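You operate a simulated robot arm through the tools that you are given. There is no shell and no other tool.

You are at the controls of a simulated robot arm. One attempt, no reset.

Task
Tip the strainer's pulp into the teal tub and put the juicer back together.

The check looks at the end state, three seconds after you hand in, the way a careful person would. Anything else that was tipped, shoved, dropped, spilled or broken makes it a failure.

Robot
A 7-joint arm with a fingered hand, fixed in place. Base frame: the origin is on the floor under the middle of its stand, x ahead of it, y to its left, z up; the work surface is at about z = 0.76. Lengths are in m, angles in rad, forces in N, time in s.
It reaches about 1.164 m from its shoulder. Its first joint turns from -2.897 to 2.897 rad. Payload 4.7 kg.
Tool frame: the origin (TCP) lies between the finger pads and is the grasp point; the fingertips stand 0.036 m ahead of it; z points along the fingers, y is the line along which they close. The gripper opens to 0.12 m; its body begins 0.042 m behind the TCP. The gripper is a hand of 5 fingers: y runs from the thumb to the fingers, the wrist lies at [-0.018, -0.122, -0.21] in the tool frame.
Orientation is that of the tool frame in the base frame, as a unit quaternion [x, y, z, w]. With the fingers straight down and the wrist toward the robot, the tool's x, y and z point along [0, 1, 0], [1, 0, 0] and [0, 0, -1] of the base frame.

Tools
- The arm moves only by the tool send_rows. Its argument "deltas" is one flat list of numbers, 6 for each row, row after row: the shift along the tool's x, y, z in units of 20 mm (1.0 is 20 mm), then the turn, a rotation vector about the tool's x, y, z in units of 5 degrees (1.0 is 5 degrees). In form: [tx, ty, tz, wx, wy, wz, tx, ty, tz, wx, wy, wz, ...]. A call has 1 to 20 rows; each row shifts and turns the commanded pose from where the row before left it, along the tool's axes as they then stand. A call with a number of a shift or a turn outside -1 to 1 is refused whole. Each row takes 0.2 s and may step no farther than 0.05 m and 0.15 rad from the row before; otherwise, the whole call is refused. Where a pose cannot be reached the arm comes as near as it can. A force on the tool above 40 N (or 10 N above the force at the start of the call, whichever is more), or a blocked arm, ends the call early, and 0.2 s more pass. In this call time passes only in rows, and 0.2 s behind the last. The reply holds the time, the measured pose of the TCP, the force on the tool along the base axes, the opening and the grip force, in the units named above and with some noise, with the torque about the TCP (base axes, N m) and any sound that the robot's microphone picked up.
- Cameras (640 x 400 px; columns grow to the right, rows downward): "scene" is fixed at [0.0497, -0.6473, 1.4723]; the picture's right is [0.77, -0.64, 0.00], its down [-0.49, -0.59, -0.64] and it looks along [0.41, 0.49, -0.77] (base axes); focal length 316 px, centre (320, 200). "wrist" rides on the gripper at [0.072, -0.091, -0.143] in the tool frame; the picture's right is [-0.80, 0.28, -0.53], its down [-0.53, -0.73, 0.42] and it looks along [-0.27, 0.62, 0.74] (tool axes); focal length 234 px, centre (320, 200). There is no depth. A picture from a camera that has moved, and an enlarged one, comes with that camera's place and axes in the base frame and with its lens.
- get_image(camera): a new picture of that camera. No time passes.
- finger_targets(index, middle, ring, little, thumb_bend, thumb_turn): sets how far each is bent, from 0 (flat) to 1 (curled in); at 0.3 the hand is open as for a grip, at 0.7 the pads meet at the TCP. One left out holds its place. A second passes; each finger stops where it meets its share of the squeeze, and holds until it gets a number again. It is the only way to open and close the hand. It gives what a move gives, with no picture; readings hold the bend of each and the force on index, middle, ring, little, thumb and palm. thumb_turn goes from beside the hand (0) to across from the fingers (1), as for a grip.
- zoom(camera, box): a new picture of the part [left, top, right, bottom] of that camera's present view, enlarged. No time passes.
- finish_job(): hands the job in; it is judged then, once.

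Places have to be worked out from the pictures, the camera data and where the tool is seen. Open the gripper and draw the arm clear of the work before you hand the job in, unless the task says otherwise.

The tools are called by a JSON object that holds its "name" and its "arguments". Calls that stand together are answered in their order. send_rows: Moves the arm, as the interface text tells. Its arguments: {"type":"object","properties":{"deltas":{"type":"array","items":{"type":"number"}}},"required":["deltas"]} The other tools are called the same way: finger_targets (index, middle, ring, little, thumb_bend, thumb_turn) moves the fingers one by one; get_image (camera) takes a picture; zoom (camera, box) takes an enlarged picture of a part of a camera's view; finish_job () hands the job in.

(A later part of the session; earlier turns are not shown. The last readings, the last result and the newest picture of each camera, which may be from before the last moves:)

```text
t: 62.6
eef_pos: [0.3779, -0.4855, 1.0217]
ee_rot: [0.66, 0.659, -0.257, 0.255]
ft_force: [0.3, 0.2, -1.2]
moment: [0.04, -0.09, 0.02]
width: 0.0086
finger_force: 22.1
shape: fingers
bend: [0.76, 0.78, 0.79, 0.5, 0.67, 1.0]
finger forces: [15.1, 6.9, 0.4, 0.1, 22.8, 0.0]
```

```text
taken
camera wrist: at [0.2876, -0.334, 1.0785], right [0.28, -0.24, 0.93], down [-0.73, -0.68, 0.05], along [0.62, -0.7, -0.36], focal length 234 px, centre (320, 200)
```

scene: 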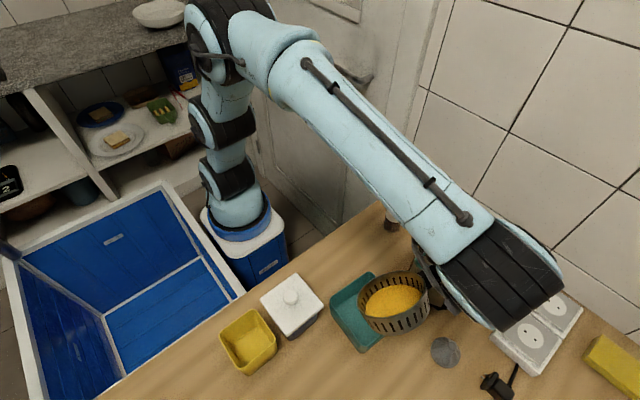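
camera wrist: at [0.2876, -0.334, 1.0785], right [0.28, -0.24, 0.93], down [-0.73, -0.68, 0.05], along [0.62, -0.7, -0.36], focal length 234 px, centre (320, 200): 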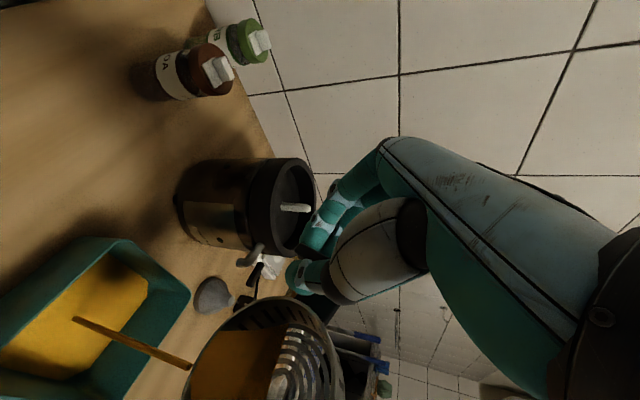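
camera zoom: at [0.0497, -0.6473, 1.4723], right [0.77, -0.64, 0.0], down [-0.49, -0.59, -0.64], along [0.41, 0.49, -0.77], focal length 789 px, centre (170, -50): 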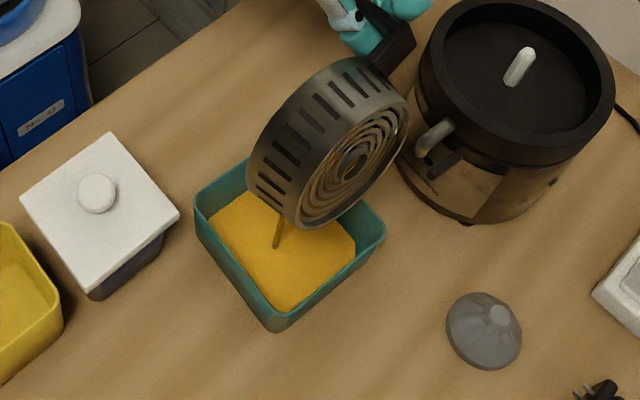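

A thin stream is still pouring and landing inside the tub, with a bit of pulp left in the strainer. I'll roll further in small steps.

{"name": "send_rows", "arguments": {"deltas": [0.221, 0, -0.203, 0, -1, 0, 0.203, 0, -0.221, 0, -1, 0, 0.152, 0, -0.198, 0, -1, 0, 0.134, 0, -0.211, 0, -1, 0]}}

{"name": "zoom", "arguments": {"camera": "scene", "box": [290, 220, 470, 380]}}

{"name": "get_image", "arguments": {"camera": "wrist"}}

```text
t: 63.6
eef_pos: [0.3779, -0.463, 1.0225]
ee_rot: [0.605, 0.605, -0.367, 0.365]
ft_force: [0.4, -0.7, -0.3]
moment: [0.05, -0.1, 0.03]
width: 0.0079
finger_force: 22.6
shape: fingers
bend: [0.76, 0.78, 0.79, 0.5, 0.67, 1.0]
finger forces: [15.1, 6.7, 0.3, 0.1, 22.4, 0.0]
```

```text
2.50 times, centred on (380, 300) of scene
camera zoom: at [0.0497, -0.6473, 1.4723], right [0.77, -0.64, 0.0], down [-0.49, -0.59, -0.64], along [0.41, 0.49, -0.77], focal length 789 px, centre (170, -50)
```

zoom: 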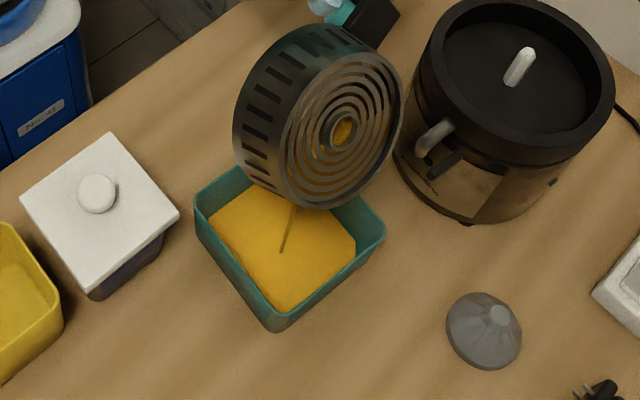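

```text
taken
camera wrist: at [0.2875, -0.302, 1.0236], right [0.28, 0.1, 0.95], down [-0.73, -0.62, 0.28], along [0.62, -0.78, -0.11], focal length 234 px, centre (320, 200)
```

wrist: 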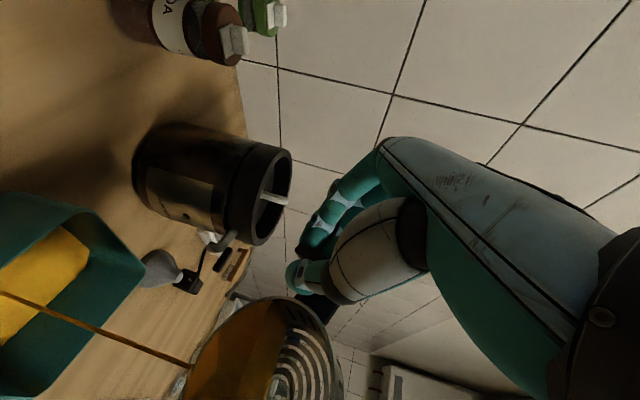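

The stream continues into the tub and the remaining pulp is draining. I'll roll another 10° and let it run.

{"name": "send_rows", "arguments": {"deltas": [0.092, 0, -0.177, 0, -1, 0, 0.067, 0, -0.162, 0, -1, 0, 0, 0, 0, 0, 0, 0, 0, 0, 0, 0, 0, 0, 0, 0, 0, 0, 0, 0]}}

{"name": "zoom", "arguments": {"camera": "scene", "box": [290, 220, 470, 380]}}

{"name": "get_image", "arguments": {"camera": "wrist"}}

```text
t: 64.8
eef_pos: [0.3807, -0.4547, 1.0226]
ee_rot: [0.57, 0.571, -0.419, 0.417]
ft_force: [-0.5, 0.2, -1.4]
moment: [0.03, -0.05, 0.03]
width: 0.0081
finger_force: 22.6
shape: fingers
bend: [0.76, 0.78, 0.79, 0.5, 0.67, 1.0]
finger forces: [14.9, 7.3, 0.0, 0.1, 22.4, 0.1]
```

```text
2.50 times, centred on (380, 300) of scene
camera zoom: at [0.0497, -0.6473, 1.4723], right [0.77, -0.64, 0.0], down [-0.49, -0.59, -0.64], along [0.41, 0.49, -0.77], focal length 789 px, centre (170, -50)
```

zoom: 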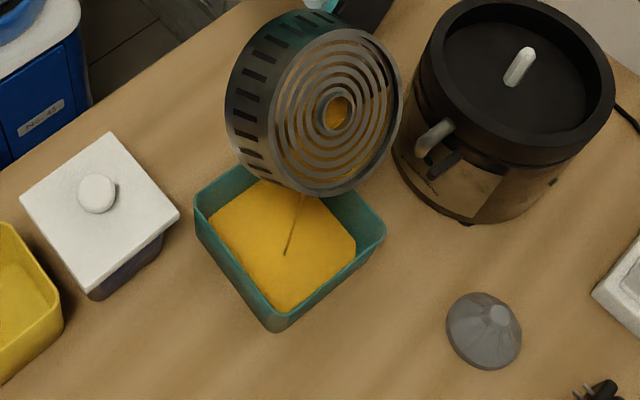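

```text
taken
camera wrist: at [0.2876, -0.2963, 0.9962], right [0.28, 0.26, 0.92], down [-0.73, -0.56, 0.38], along [0.62, -0.78, 0.03], focal length 234 px, centre (320, 200)
```

wrist: 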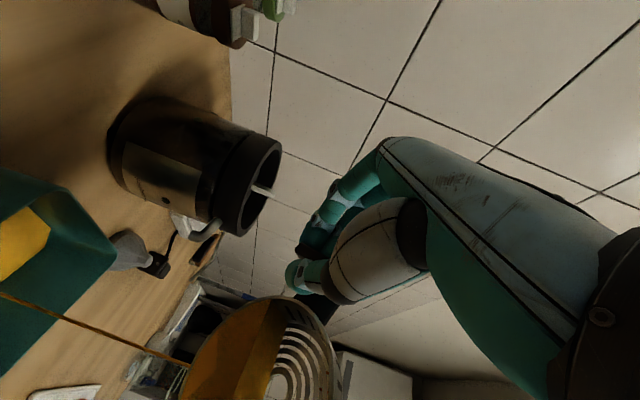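

A thin stream is still running from the lip into the tub. I'll hold still for about four seconds to let it drain.

{"name": "send_rows", "arguments": {"deltas": [0, 0, 0, 0, 0, 0, 0, 0, 0, 0, 0, 0, 0, 0, 0, 0, 0, 0, 0, 0, 0, 0, 0, 0, 0, 0, 0, 0, 0, 0, 0, 0, 0, 0, 0, 0, 0, 0, 0, 0, 0, 0, 0, 0, 0, 0, 0, 0, 0, 0, 0, 0, 0, 0, 0, 0, 0, 0, 0, 0, 0, 0, 0, 0, 0, 0, 0, 0, 0, 0, 0, 0, 0, 0, 0, 0, 0, 0, 0, 0, 0, 0, 0, 0, 0, 0, 0, 0, 0, 0, 0, 0, 0, 0, 0, 0, 0, 0, 0, 0, 0, 0, 0, 0, 0, 0, 0, 0, 0, 0, 0, 0, 0, 0, 0, 0, 0, 0, 0, 0]}}

{"name": "zoom", "arguments": {"camera": "scene", "box": [290, 220, 470, 380]}}

{"name": "zoom", "arguments": {"camera": "wrist", "box": [100, 260, 380, 400]}}

```text
t: 69.0
eef_pos: [0.3794, -0.4551, 1.022]
ee_rot: [0.57, 0.57, -0.419, 0.418]
ft_force: [0.0, -0.2, -0.7]
moment: [0.04, -0.07, -0.01]
width: 0.0081
finger_force: 21.9
shape: fingers
bend: [0.76, 0.78, 0.79, 0.5, 0.67, 1.0]
finger forces: [14.8, 7.3, 0.1, 0.0, 22.4, 0.0]
```

```text
2.50 times, centred on (380, 300) of scene
camera zoom: at [0.0497, -0.6473, 1.4723], right [0.77, -0.64, 0.0], down [-0.49, -0.59, -0.64], along [0.41, 0.49, -0.77], focal length 789 px, centre (170, -50)
```

zoom: 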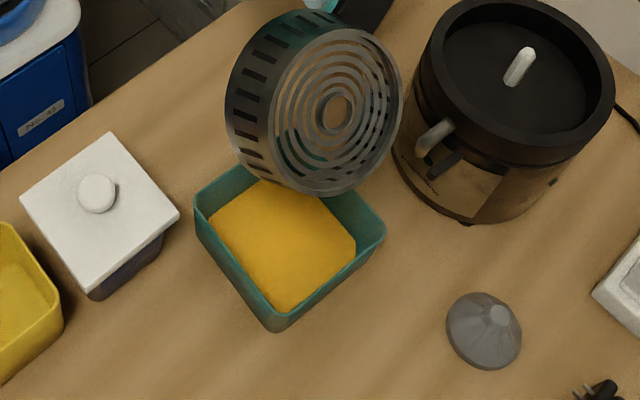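

```text
2.29 times, centred on (240, 330) of wrist
camera zoom: at [0.2876, -0.2963, 0.9962], right [0.28, 0.26, 0.92], down [-0.73, -0.56, 0.38], along [0.62, -0.78, 0.03], focal length 535 px, centre (503, -97)
```

zoom: 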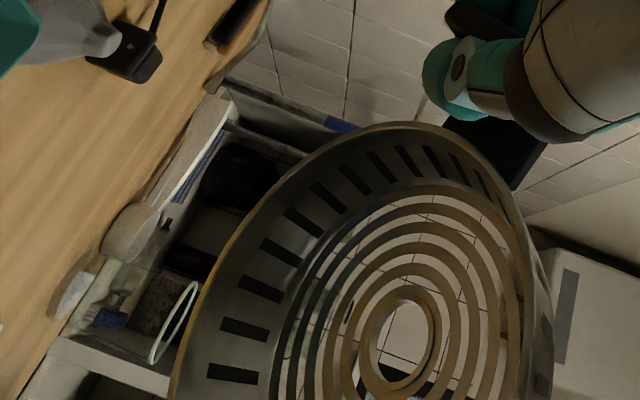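

The strainer is empty and all the pulp is in the teal tub, with nothing visible on the bench. I'll raise the strainer and roll it back toward upright.

{"name": "send_rows", "arguments": {"deltas": [-0.76, 0, -0.24, 0, 0, 0, -0.76, 0, -0.24, 0, 0, 0, -0.76, 0, -0.24, 0, 0, 0, -0.76, 0, -0.24, 0, 0, 0, -0.76, 0, -0.24, 0, 0, 0, 0, 0, 0, 0, 1, 0, 0, 0, 0, 0, 1, 0, 0, 0, 0, 0, 1, 0, 0, 0, 0, 0, 1, 0, 0, 0, 0, 0, 1, 0, 0, 0, 0, 0, 1, 0, 0, 0, 0, 0, 1, 0, 0, 0, 0, 0, 1, 0, 0, 0, 0, 0, 1, 0, 0, 0, 0, 0, 1, 0, 0, 0, 0, 0, 1, 0, 0, 0, 0, 0, 1, 0, 0, 0, 0, 0, 1, 0, 0, 0, 0, 0, 1, 0]}}

{"name": "get_image", "arguments": {"camera": "scene"}}

```text
t: 73.0
eef_pos: [0.3796, -0.4564, 1.103]
ee_rot: [0.708, 0.706, -0.016, 0.014]
ft_force: [0.0, 0.1, -0.1]
moment: [-0.01, -0.11, -0.02]
width: 0.0078
finger_force: 22.9
shape: fingers
bend: [0.76, 0.78, 0.79, 0.5, 0.67, 1.0]
finger forces: [14.1, 7.9, 0.7, 0.0, 22.7, 0.0]
```

```text
taken
```

scene: 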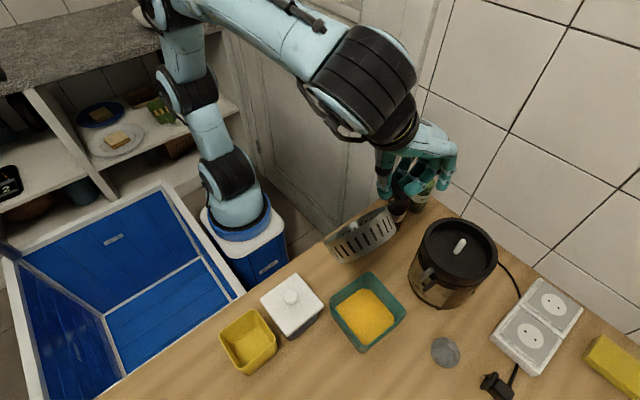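

The strainer is rolled most of the way back, and the base is in full view. I'll zoom on the base to see how the strainer seats and where the spindle is now.

{"name": "zoom", "arguments": {"camera": "scene", "box": [390, 190, 530, 320]}}

{"name": "get_image", "arguments": {"camera": "wrist"}}

{"name": "zoom", "arguments": {"camera": "scene", "box": [300, 180, 420, 290]}}

```text
3.08 times, centred on (460, 255) of scene
camera zoom: at [0.0497, -0.6473, 1.4723], right [0.77, -0.64, 0.0], down [-0.49, -0.59, -0.64], along [0.41, 0.49, -0.77], focal length 971 px, centre (-111, 31)
```

zoom: 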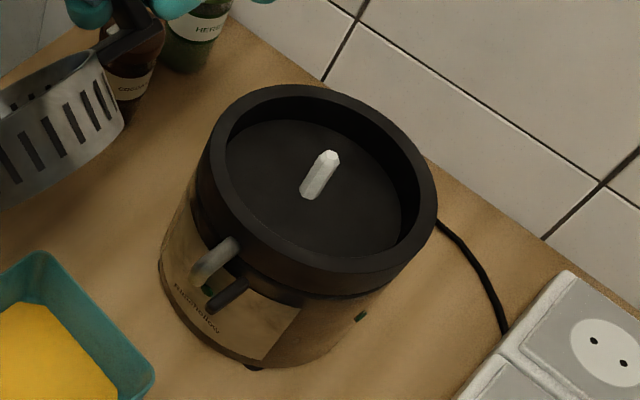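

```text
taken
camera wrist: at [0.2876, -0.3759, 1.2428], right [0.28, -0.78, 0.56], down [-0.73, -0.55, -0.4], along [0.62, -0.3, -0.73], focal length 234 px, centre (320, 200)
```

wrist: 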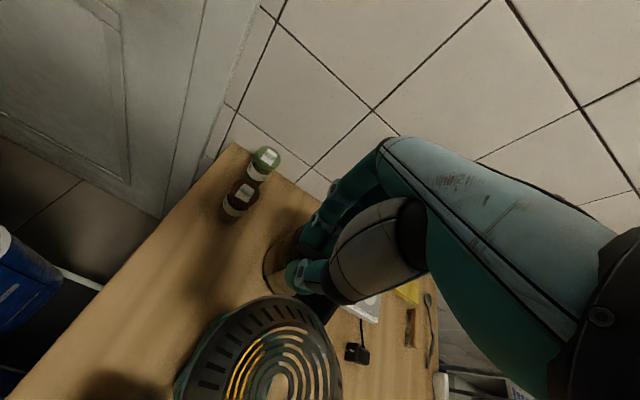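

```text
3.64 times, centred on (360, 235) of scene
camera zoom: at [0.0497, -0.6473, 1.4723], right [0.77, -0.64, 0.0], down [-0.49, -0.59, -0.64], along [0.41, 0.49, -0.77], focal length 1147 px, centre (174, 73)
```

zoom: 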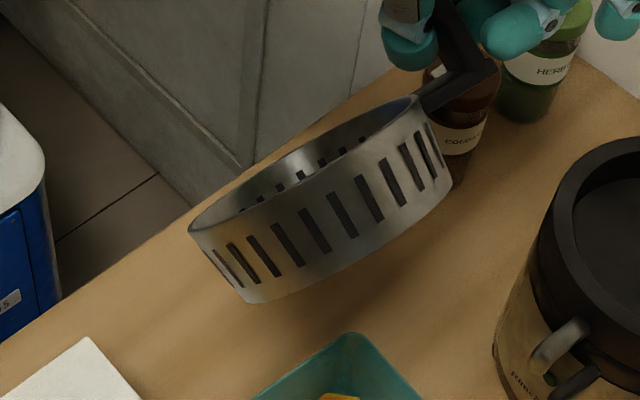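

The spindle is now at about (0.480, -0.570), so the base moved about 9 mm in total. The strainer centre sits about 9.3 cm in -x and 1.1 cm in +y from the TCP in the level hold. I'll bring the strainer over the base while finishing the roll back to level.

{"name": "send_rows", "arguments": {"deltas": [-0.515, 0.806, 0.137, 0, 0.833, 0, -0.524, 0.806, 0.101, 0, 0.833, 0, -0.529, 0.806, 0.063, 0, 0.833, 0, -0.5325, 0.806, 0.024, 0, 0.833, 0, -0.533, 0.806, -0.015, 0, 0.833, 0, -0.53, 0.806, -0.053, 0, 0.833, 0, -0.525, 0.806, -0.092, 0, 0.833, 0, -0.517, 0.806, -0.13, 0, 0.833, 0, -0.506, 0.806, -0.167, 0, 0.833, 0, -0.492, 0.806, -0.203, 0, 0.833, 0, -0.476, 0.806, -0.239, 0, 0.833, 0, -0.458, 0.806, -0.272, 0, 0.833, 0]}}

{"name": "get_image", "arguments": {"camera": "scene"}}

{"name": "get_image", "arguments": {"camera": "wrist"}}

```text
t: 75.6
eef_pos: [0.5716, -0.5795, 1.0744]
ee_rot: [0.648, 0.646, 0.285, -0.285]
ft_force: [0.0, 0.4, 1.4]
moment: [-0.15, -0.05, 0.01]
width: 0.008
finger_force: 23.0
shape: fingers
bend: [0.77, 0.78, 0.79, 0.5, 0.67, 1.0]
finger forces: [13.1, 8.4, 1.6, 0.0, 23.0, 0.1]
```

```text
taken
```

scene: 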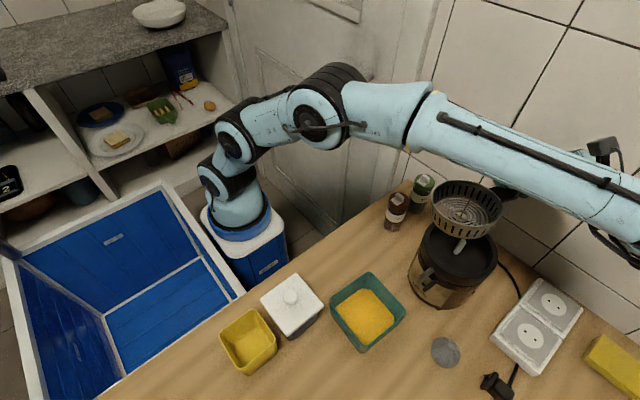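

```text
taken
camera wrist: at [0.4804, -0.6359, 1.2252], right [0.28, -0.93, -0.24], down [-0.73, -0.05, -0.68], along [0.62, 0.36, -0.7], focal length 234 px, centre (320, 200)
```

wrist: 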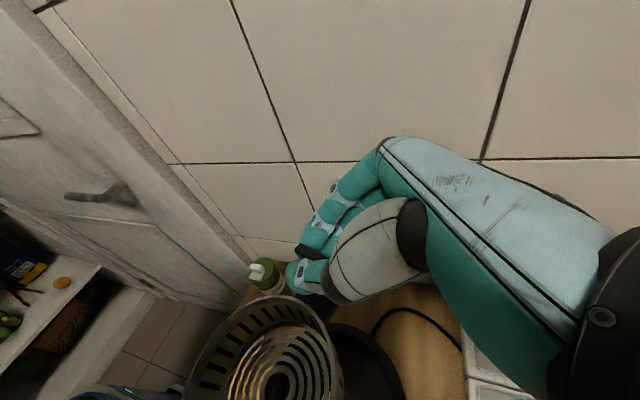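

{"name": "zoom", "arguments": {"camera": "scene", "box": [400, 160, 530, 290]}}

{"name": "zoom", "arguments": {"camera": "wrist", "box": [180, 280, 420, 400]}}

```text
3.08 times, centred on (465, 225) of scene
camera zoom: at [0.0497, -0.6473, 1.4723], right [0.77, -0.64, 0.0], down [-0.49, -0.59, -0.64], along [0.41, 0.49, -0.77], focal length 971 px, centre (-126, 123)
```

zoom: 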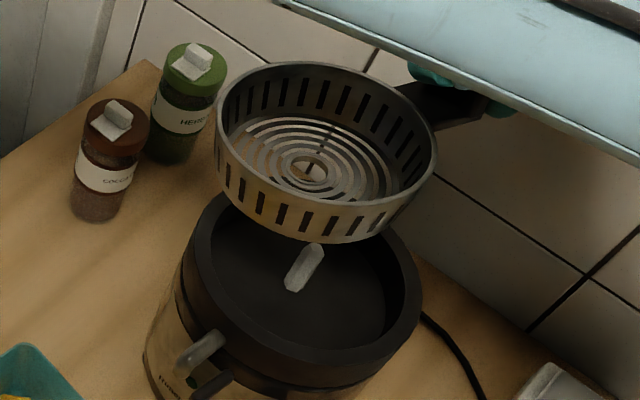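

```text
2.67 times, centred on (300, 340) of wrist
camera zoom: at [0.4804, -0.6359, 1.2252], right [0.28, -0.93, -0.24], down [-0.73, -0.05, -0.68], along [0.62, 0.36, -0.7], focal length 624 px, centre (373, -173)
```

zoom: 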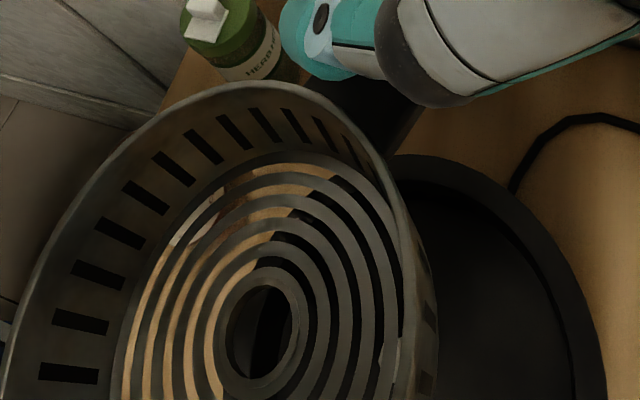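

Comparing views, the strainer's centre is now about (0.477, -0.542): it has yawed roughly 14° in the grip, so its offset from the TCP is about (-0.095, +0.038). I'll zoom in more to measure its level and collar position before lowering it.

{"name": "zoom", "arguments": {"camera": "scene", "box": [425, 170, 505, 245]}}

{"name": "zoom", "arguments": {"camera": "wrist", "box": [200, 300, 360, 400]}}

```text
5.33 times, centred on (465, 208) of scene
camera zoom: at [0.0497, -0.6473, 1.4723], right [0.77, -0.64, 0.0], down [-0.49, -0.59, -0.64], along [0.41, 0.49, -0.77], focal length 1683 px, centre (-453, 160)
```

zoom: 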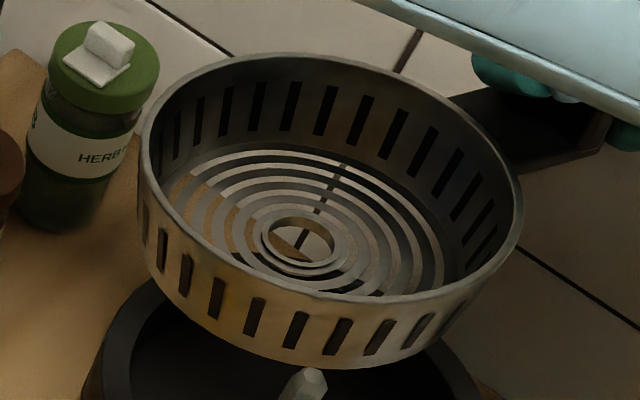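

```text
4.00 times, centred on (280, 350) of wrist
camera zoom: at [0.4804, -0.6359, 1.2252], right [0.28, -0.93, -0.24], down [-0.73, -0.05, -0.68], along [0.62, 0.36, -0.7], focal length 937 px, centre (480, -400)
```

zoom: 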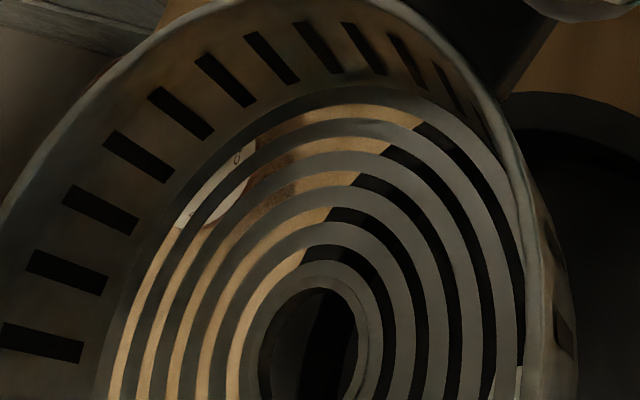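

The fit of the rim ellipse shows the strainer is tilted about 6.5° (far side low) and yawed about -14° in the grip, with its rim centre near (0.482, -0.537). I'll rotate the hand to level it and shift so its collar comes over the spindle, still above it.

{"name": "send_rows", "arguments": {"deltas": [0, 0, 0, -0.284, 0.5, -0.31, 0, 0, 0, -0.284, 0.5, -0.31, -0.62, -0.09, -0.1, 0, 0, 0, -0.62, -0.09, -0.1, 0, 0, 0, -0.62, -0.09, -0.1, 0, 0, 0, -0.62, -0.09, -0.1, 0, 0, 0]}}

{"name": "zoom", "arguments": {"camera": "scene", "box": [415, 175, 505, 275]}}

{"name": "zoom", "arguments": {"camera": "wrist", "box": [180, 280, 420, 400]}}

```text
t: 77.0
eef_pos: [0.5673, -0.617, 1.0397]
ee_rot: [0.624, 0.643, 0.336, -0.29]
ft_force: [-0.1, -0.7, -0.2]
moment: [-0.06, -0.06, -0.01]
width: 0.0077
finger_force: 23.0
shape: fingers
bend: [0.77, 0.78, 0.79, 0.5, 0.67, 1.0]
finger forces: [13.0, 8.2, 1.7, 0.0, 23.0, 0.1]
```

```text
4.00 times, centred on (460, 225) of scene
camera zoom: at [0.0497, -0.6473, 1.4723], right [0.77, -0.64, 0.0], down [-0.49, -0.59, -0.64], along [0.41, 0.49, -0.77], focal length 1262 px, centre (-240, 100)
```

zoom: 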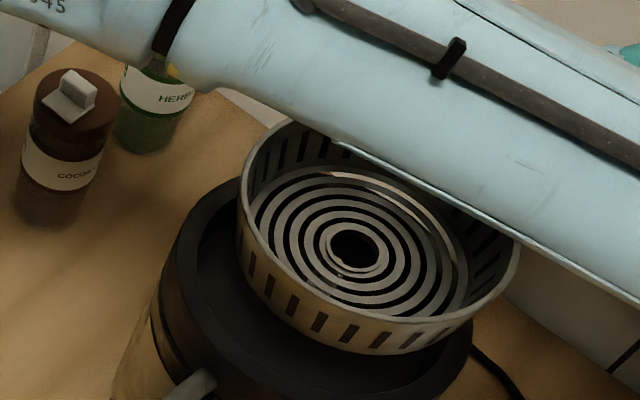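

```text
2.67 times, centred on (300, 340) of wrist
camera zoom: at [0.4654, -0.6858, 1.177], right [0.3, -0.91, -0.3], down [-0.68, 0.02, -0.73], along [0.67, 0.42, -0.61], focal length 624 px, centre (373, -173)
```

zoom: 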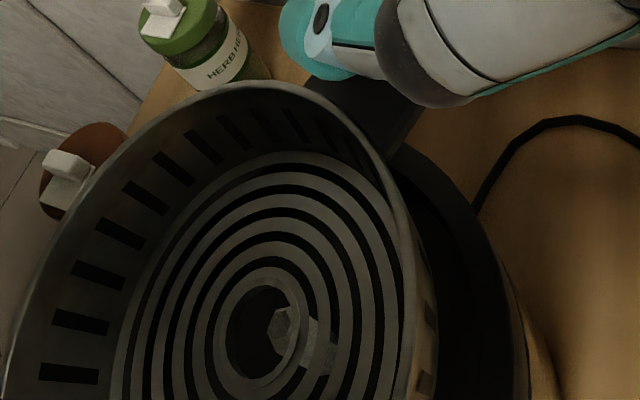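

Triangulating both views puts the collar at about (0.476, -0.576, 0.968) and the spindle top at about (0.483, -0.569, 0.940); the strainer now looks level. I'll shift about +6 mm in x and y and lower 1.2 cm, then look again.

{"name": "send_rows", "arguments": {"deltas": [-0.155, 0.13, 0.31, 0, 0, 0, -0.155, 0.125, 0.31, 0, 0, 0]}}

{"name": "zoom", "arguments": {"camera": "scene", "box": [415, 195, 505, 275]}}

{"name": "zoom", "arguments": {"camera": "wrist", "box": [200, 300, 360, 400]}}

```text
t: 77.6
eef_pos: [0.5735, -0.6117, 1.0263]
ee_rot: [0.624, 0.644, 0.336, -0.289]
ft_force: [0.3, 0.1, -0.2]
moment: [-0.04, -0.07, -0.02]
width: 0.0077
finger_force: 23.0
shape: fingers
bend: [0.77, 0.78, 0.79, 0.5, 0.67, 1.0]
finger forces: [13.0, 8.3, 1.7, 0.0, 23.0, 0.0]
```

```text
5.00 times, centred on (460, 235) of scene
camera zoom: at [0.0497, -0.6473, 1.4723], right [0.77, -0.64, 0.0], down [-0.49, -0.59, -0.64], along [0.41, 0.49, -0.77], focal length 1578 px, centre (-380, 25)
```

zoom: 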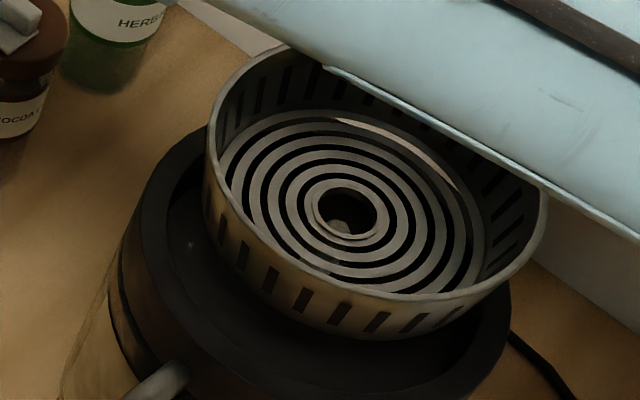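

```text
4.00 times, centred on (280, 350) of wrist
camera zoom: at [0.4709, -0.6801, 1.1648], right [0.3, -0.91, -0.3], down [-0.68, 0.02, -0.73], along [0.67, 0.42, -0.61], focal length 937 px, centre (480, -400)
```

zoom: 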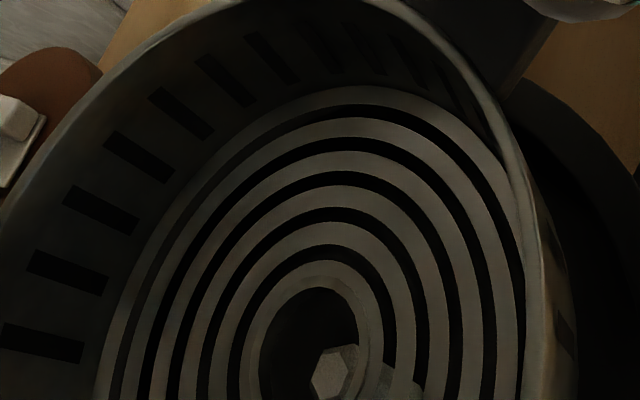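

Both views now show the hexagonal spindle directly under the collar, aligned within 1–2 mm. I'll lower straight down 2.5 cm in small steps and watch the force.

{"name": "send_rows", "arguments": {"deltas": [-0.2, -0.018, 0.153, 0, 0, 0, -0.2, -0.018, 0.153, 0, 0, 0, -0.2, -0.018, 0.153, 0, 0, 0, -0.2, -0.018, 0.153, 0, 0, 0, -0.2, -0.018, 0.153, 0, 0, 0]}}

{"name": "zoom", "arguments": {"camera": "scene", "box": [415, 195, 505, 275]}}

{"name": "zoom", "arguments": {"camera": "wrist", "box": [200, 300, 360, 400]}}

```text
t: 78.8
eef_pos: [0.5725, -0.6103, 1.002]
ee_rot: [0.623, 0.644, 0.335, -0.29]
ft_force: [0.2, -0.1, -0.8]
moment: [-0.02, -0.04, -0.01]
width: 0.0081
finger_force: 22.4
shape: fingers
bend: [0.77, 0.78, 0.79, 0.5, 0.67, 1.0]
finger forces: [12.9, 8.4, 1.8, 0.0, 23.0, 0.0]
```

```text
5.00 times, centred on (460, 235) of scene
camera zoom: at [0.0497, -0.6473, 1.4723], right [0.77, -0.64, 0.0], down [-0.49, -0.59, -0.64], along [0.41, 0.49, -0.77], focal length 1578 px, centre (-380, 25)
```

zoom: 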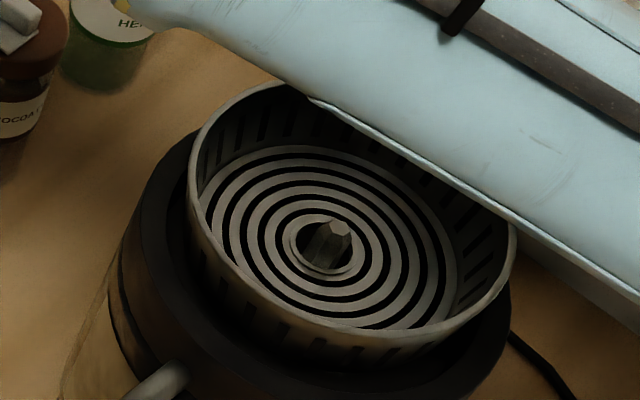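

```text
4.00 times, centred on (280, 350) of wrist
camera zoom: at [0.4706, -0.6798, 1.1396], right [0.3, -0.91, -0.3], down [-0.68, 0.02, -0.73], along [0.67, 0.42, -0.61], focal length 937 px, centre (480, -400)
```

zoom: 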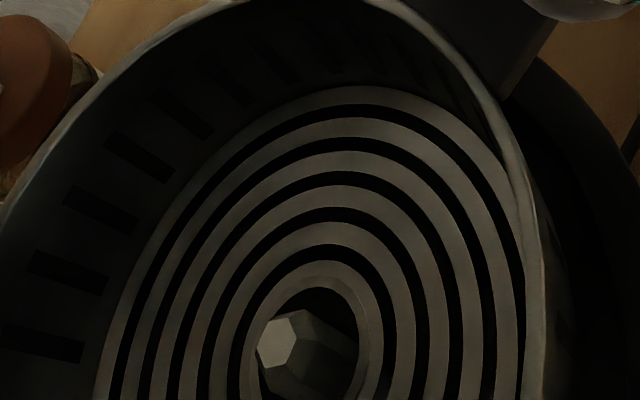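

The spindle now passes through the collar and there is no contact force. I'll keep lowering in small steps.

{"name": "send_rows", "arguments": {"deltas": [-0.16, -0.015, 0.122, 0, 0, 0, -0.16, -0.015, 0.122, 0, 0, 0, -0.16, -0.015, 0.122, 0, 0, 0]}}

{"name": "zoom", "arguments": {"camera": "scene", "box": [415, 195, 505, 275]}}

```text
t: 79.6
eef_pos: [0.572, -0.6109, 0.9891]
ee_rot: [0.624, 0.643, 0.337, -0.289]
ft_force: [-0.2, 0.1, -0.2]
moment: [-0.01, -0.05, 0.0]
width: 0.0078
finger_force: 23.2
shape: fingers
bend: [0.77, 0.78, 0.79, 0.5, 0.67, 1.0]
finger forces: [12.9, 8.4, 1.8, 0.0, 23.0, 0.0]
```

```text
5.00 times, centred on (460, 235) of scene
camera zoom: at [0.0497, -0.6473, 1.4723], right [0.77, -0.64, 0.0], down [-0.49, -0.59, -0.64], along [0.41, 0.49, -0.77], focal length 1578 px, centre (-380, 25)
```

zoom: 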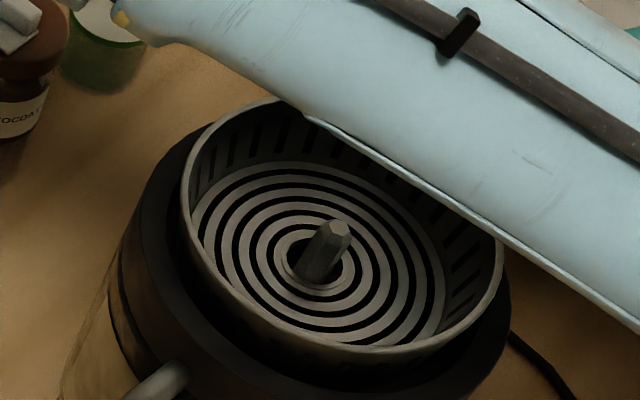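

Still free of contact, with the spindle centred. I'll lower further in 3 mm steps until it seats.

{"name": "send_rows", "arguments": {"deltas": [-0.12, -0.011, 0.092, 0, 0, 0, -0.12, -0.011, 0.092, 0, 0, 0]}}

{"name": "send_rows", "arguments": {"deltas": [-0.12, -0.011, 0.092, 0, 0, 0]}}

{"name": "zoom", "arguments": {"camera": "scene", "box": [415, 195, 505, 275]}}

```text
t: 80.2
eef_pos: [0.5738, -0.6108, 0.9827]
ee_rot: [0.624, 0.644, 0.336, -0.289]
ft_force: [0.2, -0.1, -1.2]
moment: [-0.04, -0.05, -0.02]
width: 0.0078
finger_force: 23.3
shape: fingers
bend: [0.77, 0.78, 0.79, 0.5, 0.67, 1.0]
finger forces: [12.9, 8.4, 1.9, 0.0, 23.0, 0.0]
```

```text
t: 80.6
eef_pos: [0.5721, -0.6114, 0.9794]
ee_rot: [0.624, 0.643, 0.336, -0.289]
ft_force: [0.6, -1.1, -1.2]
moment: [-0.03, -0.05, 0.05]
width: 0.0077
finger_force: 23.2
shape: fingers
bend: [0.77, 0.78, 0.79, 0.5, 0.67, 1.0]
finger forces: [12.8, 8.8, 2.2, 0.1, 22.4, 0.0]
```

```text
5.00 times, centred on (460, 235) of scene
camera zoom: at [0.0497, -0.6473, 1.4723], right [0.77, -0.64, 0.0], down [-0.49, -0.59, -0.64], along [0.41, 0.49, -0.77], focal length 1578 px, centre (-380, 25)
```

zoom: 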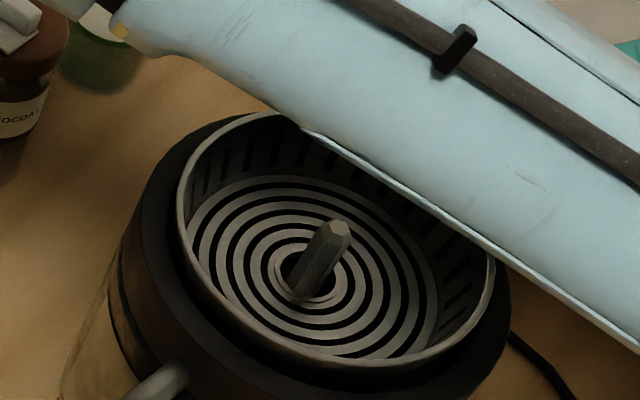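

The rim-to-ring gaps now match the original seated picture. I'll continue with small steps down to find the seat.

{"name": "send_rows", "arguments": {"deltas": [-0.12, -0.011, 0.092, 0, 0, 0]}}

{"name": "send_rows", "arguments": {"deltas": [-0.12, -0.011, 0.092, 0, 0, 0]}}

{"name": "zoom", "arguments": {"camera": "scene", "box": [380, 180, 540, 320]}}

```text
t: 81.0
eef_pos: [0.5741, -0.6112, 0.9767]
ee_rot: [0.624, 0.644, 0.336, -0.289]
ft_force: [4.2, -3.2, 1.1]
moment: [-0.01, -0.01, 0.05]
width: 0.0077
finger_force: 23.9
shape: fingers
bend: [0.77, 0.78, 0.79, 0.5, 0.67, 1.0]
finger forces: [14.7, 10.1, 1.8, 0.0, 21.3, 0.0]
```

```text
t: 81.4
eef_pos: [0.5733, -0.6114, 0.9757]
ee_rot: [0.624, 0.644, 0.336, -0.289]
ft_force: [5.6, -2.7, 2.5]
moment: [0.05, 0.01, 0.0]
width: 0.0077
finger_force: 24.6
shape: fingers
bend: [0.77, 0.78, 0.79, 0.5, 0.67, 1.0]
finger forces: [16.2, 10.5, 1.2, 0.0, 21.0, 0.1]
```

```text
2.86 times, centred on (460, 250) of scene
camera zoom: at [0.0497, -0.6473, 1.4723], right [0.77, -0.64, 0.0], down [-0.49, -0.59, -0.64], along [0.41, 0.49, -0.77], focal length 901 px, centre (-80, 57)
```

zoom: 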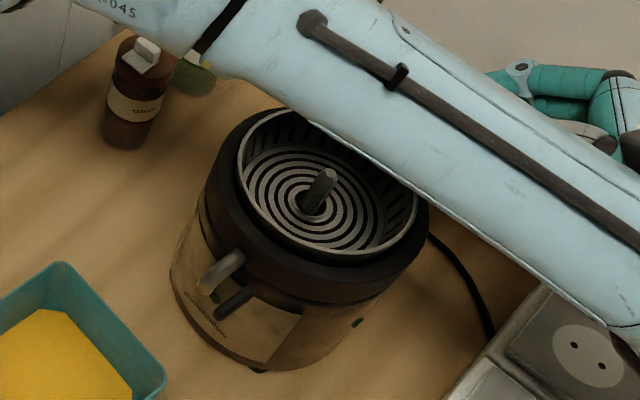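

Light side contact (about 5 N toward +x, 3 N toward -y) shows the strainer touching one wall of the bowl. I'll shift 1.5 mm in +x and 1 mm in -y to relieve it, then continue down.

{"name": "send_rows", "arguments": {"deltas": [-0.035, 0.075, -0.036, 0, 0, 0]}}

{"name": "send_rows", "arguments": {"deltas": [-0.1, -0.009, 0.077, 0, 0, 0]}}

{"name": "zoom", "arguments": {"camera": "scene", "box": [415, 195, 505, 275]}}

{"name": "zoom", "arguments": {"camera": "wrist", "box": [180, 280, 420, 400]}}

```text
t: 81.8
eef_pos: [0.5737, -0.6129, 0.9738]
ee_rot: [0.625, 0.642, 0.336, -0.29]
ft_force: [-0.4, -0.1, 1.2]
moment: [0.04, 0.07, 0.0]
width: 0.0078
finger_force: 22.3
shape: fingers
bend: [0.77, 0.78, 0.79, 0.5, 0.67, 1.0]
finger forces: [14.7, 6.9, 0.2, 0.0, 22.1, 0.0]
```

```text
t: 82.2
eef_pos: [0.5739, -0.6127, 0.9723]
ee_rot: [0.625, 0.642, 0.336, -0.289]
ft_force: [1.4, -2.0, 0.5]
moment: [0.03, 0.1, 0.02]
width: 0.0077
finger_force: 22.2
shape: fingers
bend: [0.77, 0.78, 0.79, 0.5, 0.67, 1.0]
finger forces: [16.0, 7.1, 0.0, 0.0, 21.4, 0.0]
```

```text
5.00 times, centred on (460, 235) of scene
camera zoom: at [0.0497, -0.6473, 1.4723], right [0.77, -0.64, 0.0], down [-0.49, -0.59, -0.64], along [0.41, 0.49, -0.77], focal length 1578 px, centre (-380, 25)
```

zoom: 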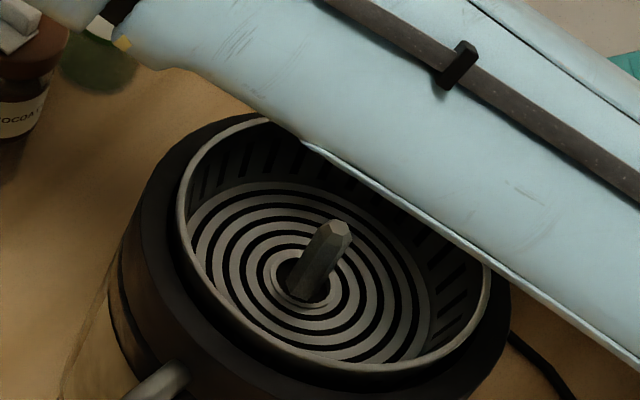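

```text
2.67 times, centred on (300, 340) of wrist
camera zoom: at [0.4723, -0.6811, 1.1099], right [0.3, -0.91, -0.3], down [-0.68, 0.02, -0.73], along [0.67, 0.42, -0.61], focal length 624 px, centre (373, -173)
```

zoom: 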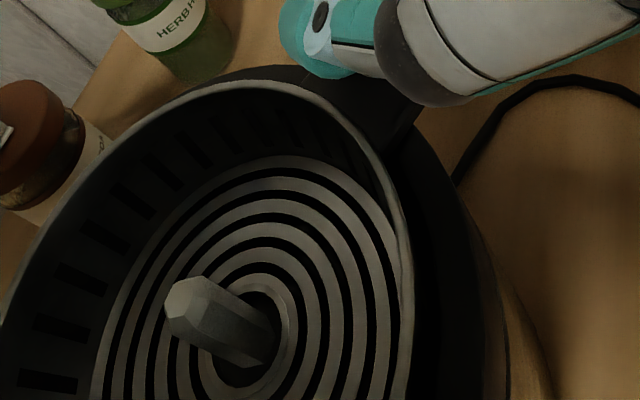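

Side forces are small again and the spindle now protrudes about 4 cm through the collar, so it should be nearly seated. I'll continue down in 2 mm steps until vertical contact shows.

{"name": "send_rows", "arguments": {"deltas": [-0.09, 0.0, 0.06, 0, 0, 0]}}

{"name": "send_rows", "arguments": {"deltas": [-0.09, 0.0, 0.06, 0, 0, 0]}}

```text
t: 82.6
eef_pos: [0.5737, -0.6136, 0.969]
ee_rot: [0.624, 0.643, 0.336, -0.29]
ft_force: [0.1, -1.2, 2.2]
moment: [0.08, 0.12, 0.03]
width: 0.0078
finger_force: 21.9
shape: fingers
bend: [0.77, 0.78, 0.79, 0.5, 0.67, 0.99]
finger forces: [15.9, 6.9, 0.1, 0.0, 21.2, 0.0]
```

```text
t: 83.0
eef_pos: [0.5748, -0.6126, 0.9682]
ee_rot: [0.624, 0.643, 0.336, -0.29]
ft_force: [3.2, -3.3, 9.0]
moment: [0.21, 0.12, 0.05]
width: 0.0079
finger_force: 22.7
shape: fingers
bend: [0.77, 0.79, 0.79, 0.5, 0.68, 0.99]
finger forces: [16.2, 9.7, 0.1, 0.0, 20.9, 0.0]
```

Vertical force rose to 9 N, so the strainer is on its seat at about z = 0.968. I'll check how level it looks before releasing.

{"name": "zoom", "arguments": {"camera": "scene", "box": [415, 195, 505, 275]}}

{"name": "zoom", "arguments": {"camera": "wrist", "box": [160, 240, 420, 400]}}

```text
5.00 times, centred on (460, 235) of scene
camera zoom: at [0.0497, -0.6473, 1.4723], right [0.77, -0.64, 0.0], down [-0.49, -0.59, -0.64], along [0.41, 0.49, -0.77], focal length 1578 px, centre (-380, 25)
```

zoom: 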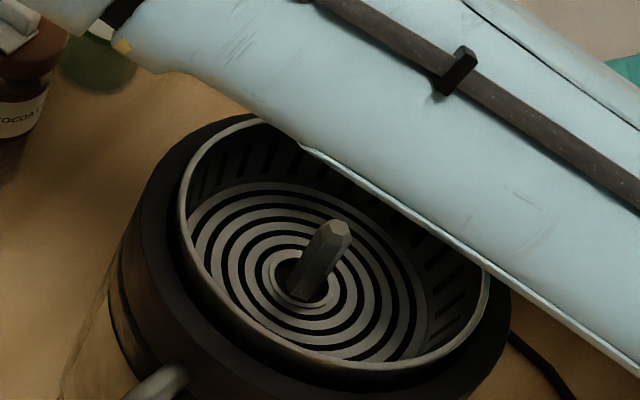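

```text
2.46 times, centred on (290, 320) of wrist
camera zoom: at [0.4727, -0.681, 1.1067], right [0.3, -0.91, -0.3], down [-0.68, 0.02, -0.73], along [0.67, 0.42, -0.61], focal length 576 px, centre (394, -95)
```

zoom: 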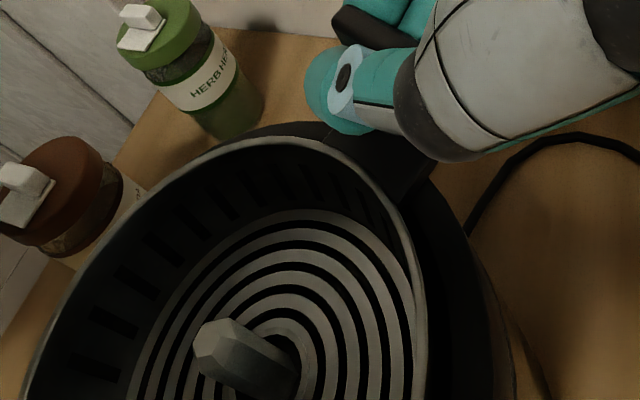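

It looks seated around the spindle. I'll release the handle by opening to the earlier width.

{"name": "finger_targets", "arguments": {"index": 0.5, "middle": 0.5, "ring": 0.5, "thumb_bend": 0.5}}

{"name": "zoom", "arguments": {"camera": "scene", "box": [415, 195, 505, 275]}}

{"name": "zoom", "arguments": {"camera": "wrist", "box": [160, 240, 420, 400]}}

```text
t: 84.0
eef_pos: [0.575, -0.6119, 0.9677]
ee_rot: [0.625, 0.643, 0.335, -0.289]
ft_force: [2.4, 0.7, 2.0]
moment: [0.05, -0.06, -0.08]
width: 0.0565
finger_force: 1.8
shape: fingers
bend: [0.5, 0.5, 0.5, 0.5, 0.53, 1.0]
finger forces: [0.0, 0.1, 0.1, 0.0, 3.0, 0.1]
```

```text
5.00 times, centred on (460, 235) of scene
camera zoom: at [0.0497, -0.6473, 1.4723], right [0.77, -0.64, 0.0], down [-0.49, -0.59, -0.64], along [0.41, 0.49, -0.77], focal length 1578 px, centre (-380, 25)
```

zoom: 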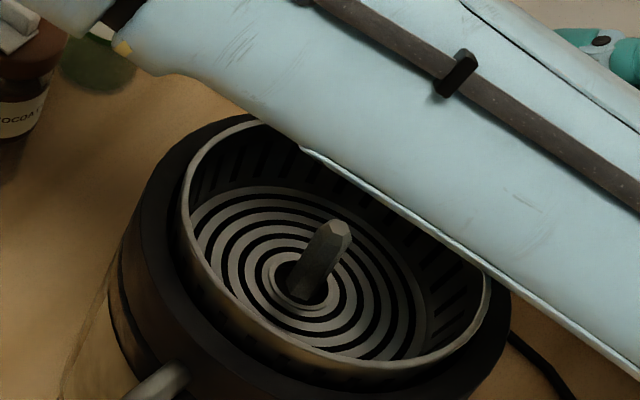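

```text
2.46 times, centred on (290, 320) of wrist
camera zoom: at [0.4727, -0.6813, 1.1055], right [0.3, -0.91, -0.3], down [-0.68, 0.02, -0.73], along [0.67, 0.42, -0.61], focal length 576 px, centre (394, -95)
```

zoom: 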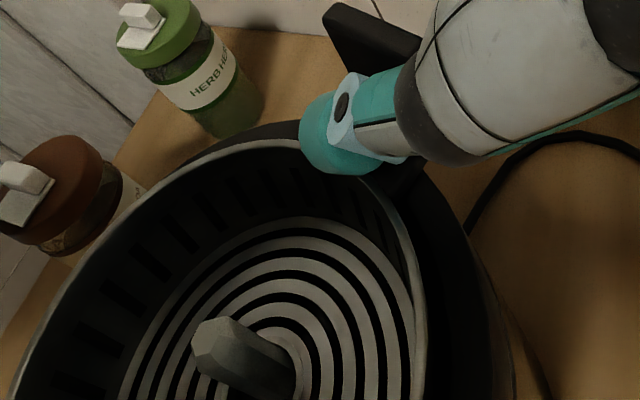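

The grip is open, but the thumb is just touching the strainer rim with about 3 N. I'll bend the thumb back slightly to clear the rim before rising.

{"name": "finger_targets", "arguments": {"thumb_bend": 0.56}}

{"name": "send_rows", "arguments": {"deltas": [0.16, 0.015, -0.122, 0, 0, 0, 0.24, 0.022, -0.184, 0, 0, 0]}}

{"name": "zoom", "arguments": {"camera": "scene", "box": [415, 195, 505, 275]}}

```text
t: 85.0
eef_pos: [0.575, -0.6134, 0.9675]
ee_rot: [0.625, 0.643, 0.336, -0.289]
ft_force: [0.1, 0.4, 2.1]
moment: [0.05, 0.07, 0.0]
width: 0.0539
finger_force: 0.4
shape: fingers
bend: [0.5, 0.5, 0.5, 0.5, 0.56, 1.0]
finger forces: [0.0, 0.0, 0.0, 0.1, 1.1, 0.1]
```

```text
t: 85.6
eef_pos: [0.5748, -0.6132, 0.9771]
ee_rot: [0.624, 0.644, 0.336, -0.289]
ft_force: [0.6, 0.6, -0.6]
moment: [0.01, 0.01, 0.0]
width: 0.0538
finger_force: 0.1
shape: fingers
bend: [0.5, 0.5, 0.5, 0.5, 0.56, 1.0]
finger forces: [0.1, 0.0, 0.1, 0.0, 0.0, 0.0]
```

```text
5.00 times, centred on (460, 235) of scene
camera zoom: at [0.0497, -0.6473, 1.4723], right [0.77, -0.64, 0.0], down [-0.49, -0.59, -0.64], along [0.41, 0.49, -0.77], focal length 1578 px, centre (-380, 25)
```

zoom: 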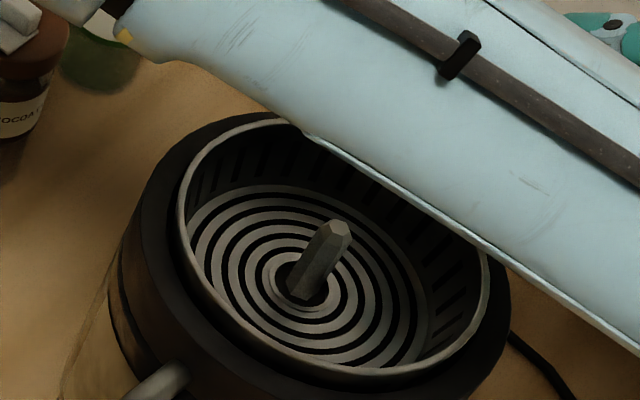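

The hand is free and the strainer stayed put. I'll rise straight up about 9 cm to clear the handle, then inspect.

{"name": "send_rows", "arguments": {"deltas": [0.4, 0.037, -0.306, 0, 0, 0, 0.4, 0.037, -0.306, 0, 0, 0, 0.55, 0.05, -0.42, 0, 0, 0, 0.55, 0.05, -0.42, 0, 0, 0, 0.55, 0.05, -0.42, 0, 0, 0, 0.55, 0.05, -0.42, 0, 0, 0, 0.55, 0.05, -0.42, 0, 0, 0]}}

{"name": "get_image", "arguments": {"camera": "scene"}}

{"name": "get_image", "arguments": {"camera": "wrist"}}

```text
t: 87.2
eef_pos: [0.5745, -0.6086, 1.0627]
ee_rot: [0.624, 0.643, 0.336, -0.29]
ft_force: [0.3, -0.8, -1.2]
moment: [0.12, 0.0, 0.02]
width: 0.0541
finger_force: 0.0
shape: fingers
bend: [0.5, 0.5, 0.5, 0.5, 0.56, 1.0]
finger forces: [0.0, 0.0, 0.1, 0.1, 0.1, 0.0]
out of reach, approached as far as the arm can: row 7
```

```text
taken
```

scene: 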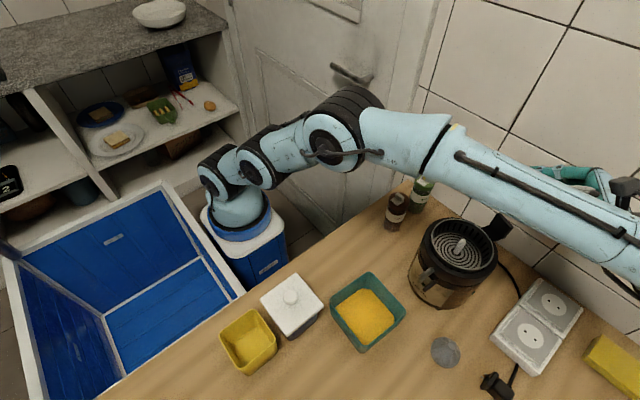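

```text
taken
camera wrist: at [0.4725, -0.6774, 1.2012], right [0.3, -0.91, -0.3], down [-0.68, 0.02, -0.73], along [0.67, 0.42, -0.61], focal length 234 px, centre (320, 200)
```

wrist: 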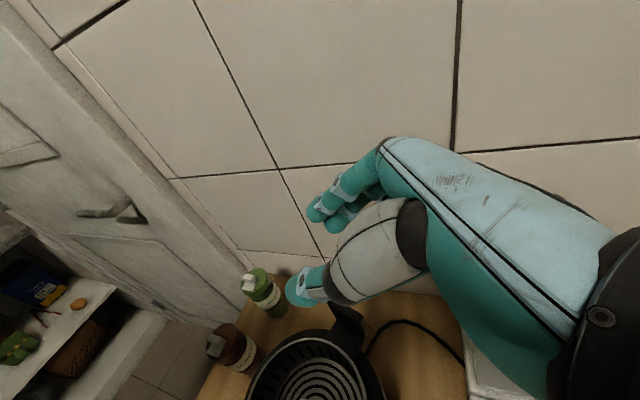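

{"name": "zoom", "arguments": {"camera": "scene", "box": [380, 180, 540, 320]}}

{"name": "zoom", "arguments": {"camera": "scene", "box": [415, 195, 515, 285]}}

```text
2.86 times, centred on (460, 250) of scene
camera zoom: at [0.0497, -0.6473, 1.4723], right [0.77, -0.64, 0.0], down [-0.49, -0.59, -0.64], along [0.41, 0.49, -0.77], focal length 901 px, centre (-80, 57)
```

zoom: 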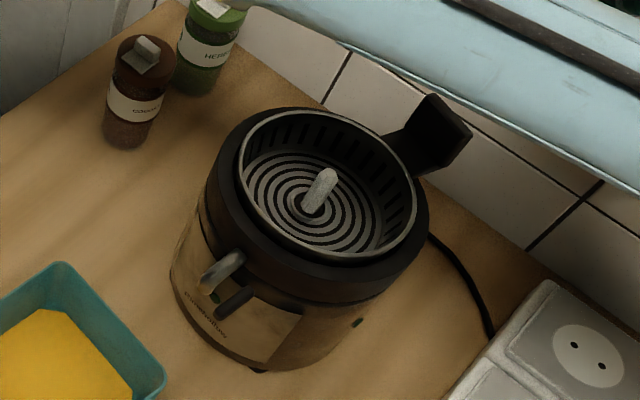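

```text
4.44 times, centred on (465, 240) of scene
camera zoom: at [0.0497, -0.6473, 1.4723], right [0.77, -0.64, 0.0], down [-0.49, -0.59, -0.64], along [0.41, 0.49, -0.77], focal length 1402 px, centre (-324, 22)
```

zoom: 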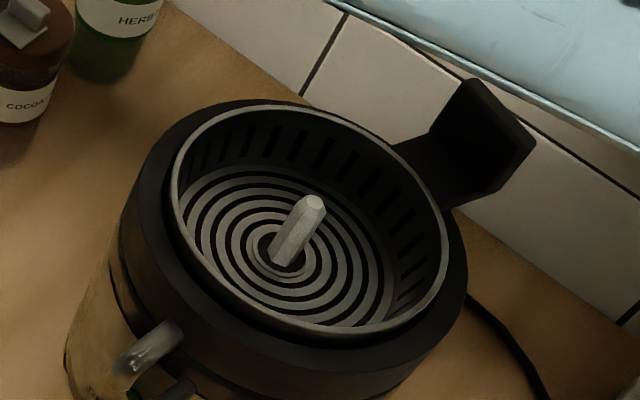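

The strainer sits in the bowl with its handle rotated about 15° from before. I'll zoom closely on the rim versus the ring to check it's level and fully down.

{"name": "zoom", "arguments": {"camera": "scene", "box": [430, 205, 485, 250]}}

{"name": "zoom", "arguments": {"camera": "scene", "box": [430, 235, 500, 290]}}

{"name": "zoom", "arguments": {"camera": "wrist", "box": [230, 280, 410, 400]}}

```text
8.89 times, centred on (458, 228) of scene
camera zoom: at [0.0497, -0.6473, 1.4723], right [0.77, -0.64, 0.0], down [-0.49, -0.59, -0.64], along [0.41, 0.49, -0.77], focal length 2804 px, centre (-902, -44)
```

zoom: 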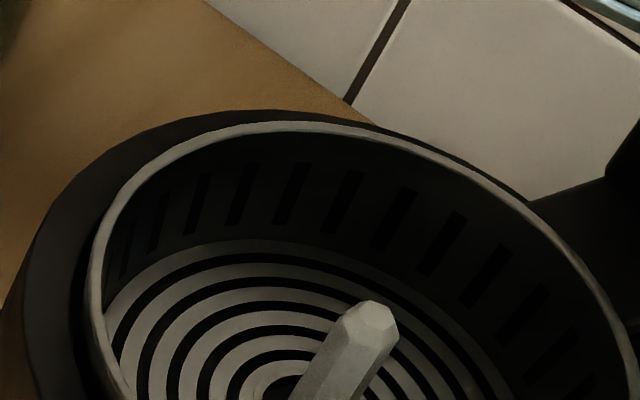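

```text
7.27 times, centred on (465, 262) of scene
camera zoom: at [0.0497, -0.6473, 1.4723], right [0.77, -0.64, 0.0], down [-0.49, -0.59, -0.64], along [0.41, 0.49, -0.77], focal length 2294 px, centre (-734, -254)
```

zoom: 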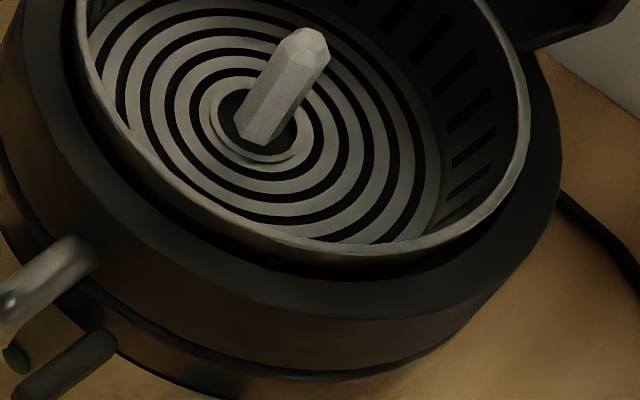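

```text
3.33 times, centred on (320, 340) of wrist
camera zoom: at [0.4725, -0.6774, 1.2012], right [0.3, -0.91, -0.3], down [-0.68, 0.02, -0.73], along [0.67, 0.42, -0.61], focal length 781 px, centre (320, -267)
```

zoom: 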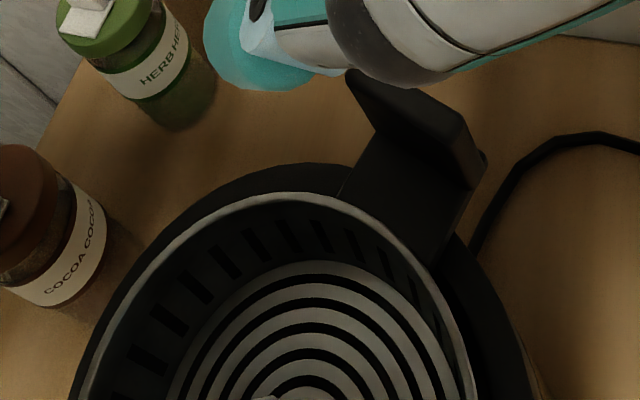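

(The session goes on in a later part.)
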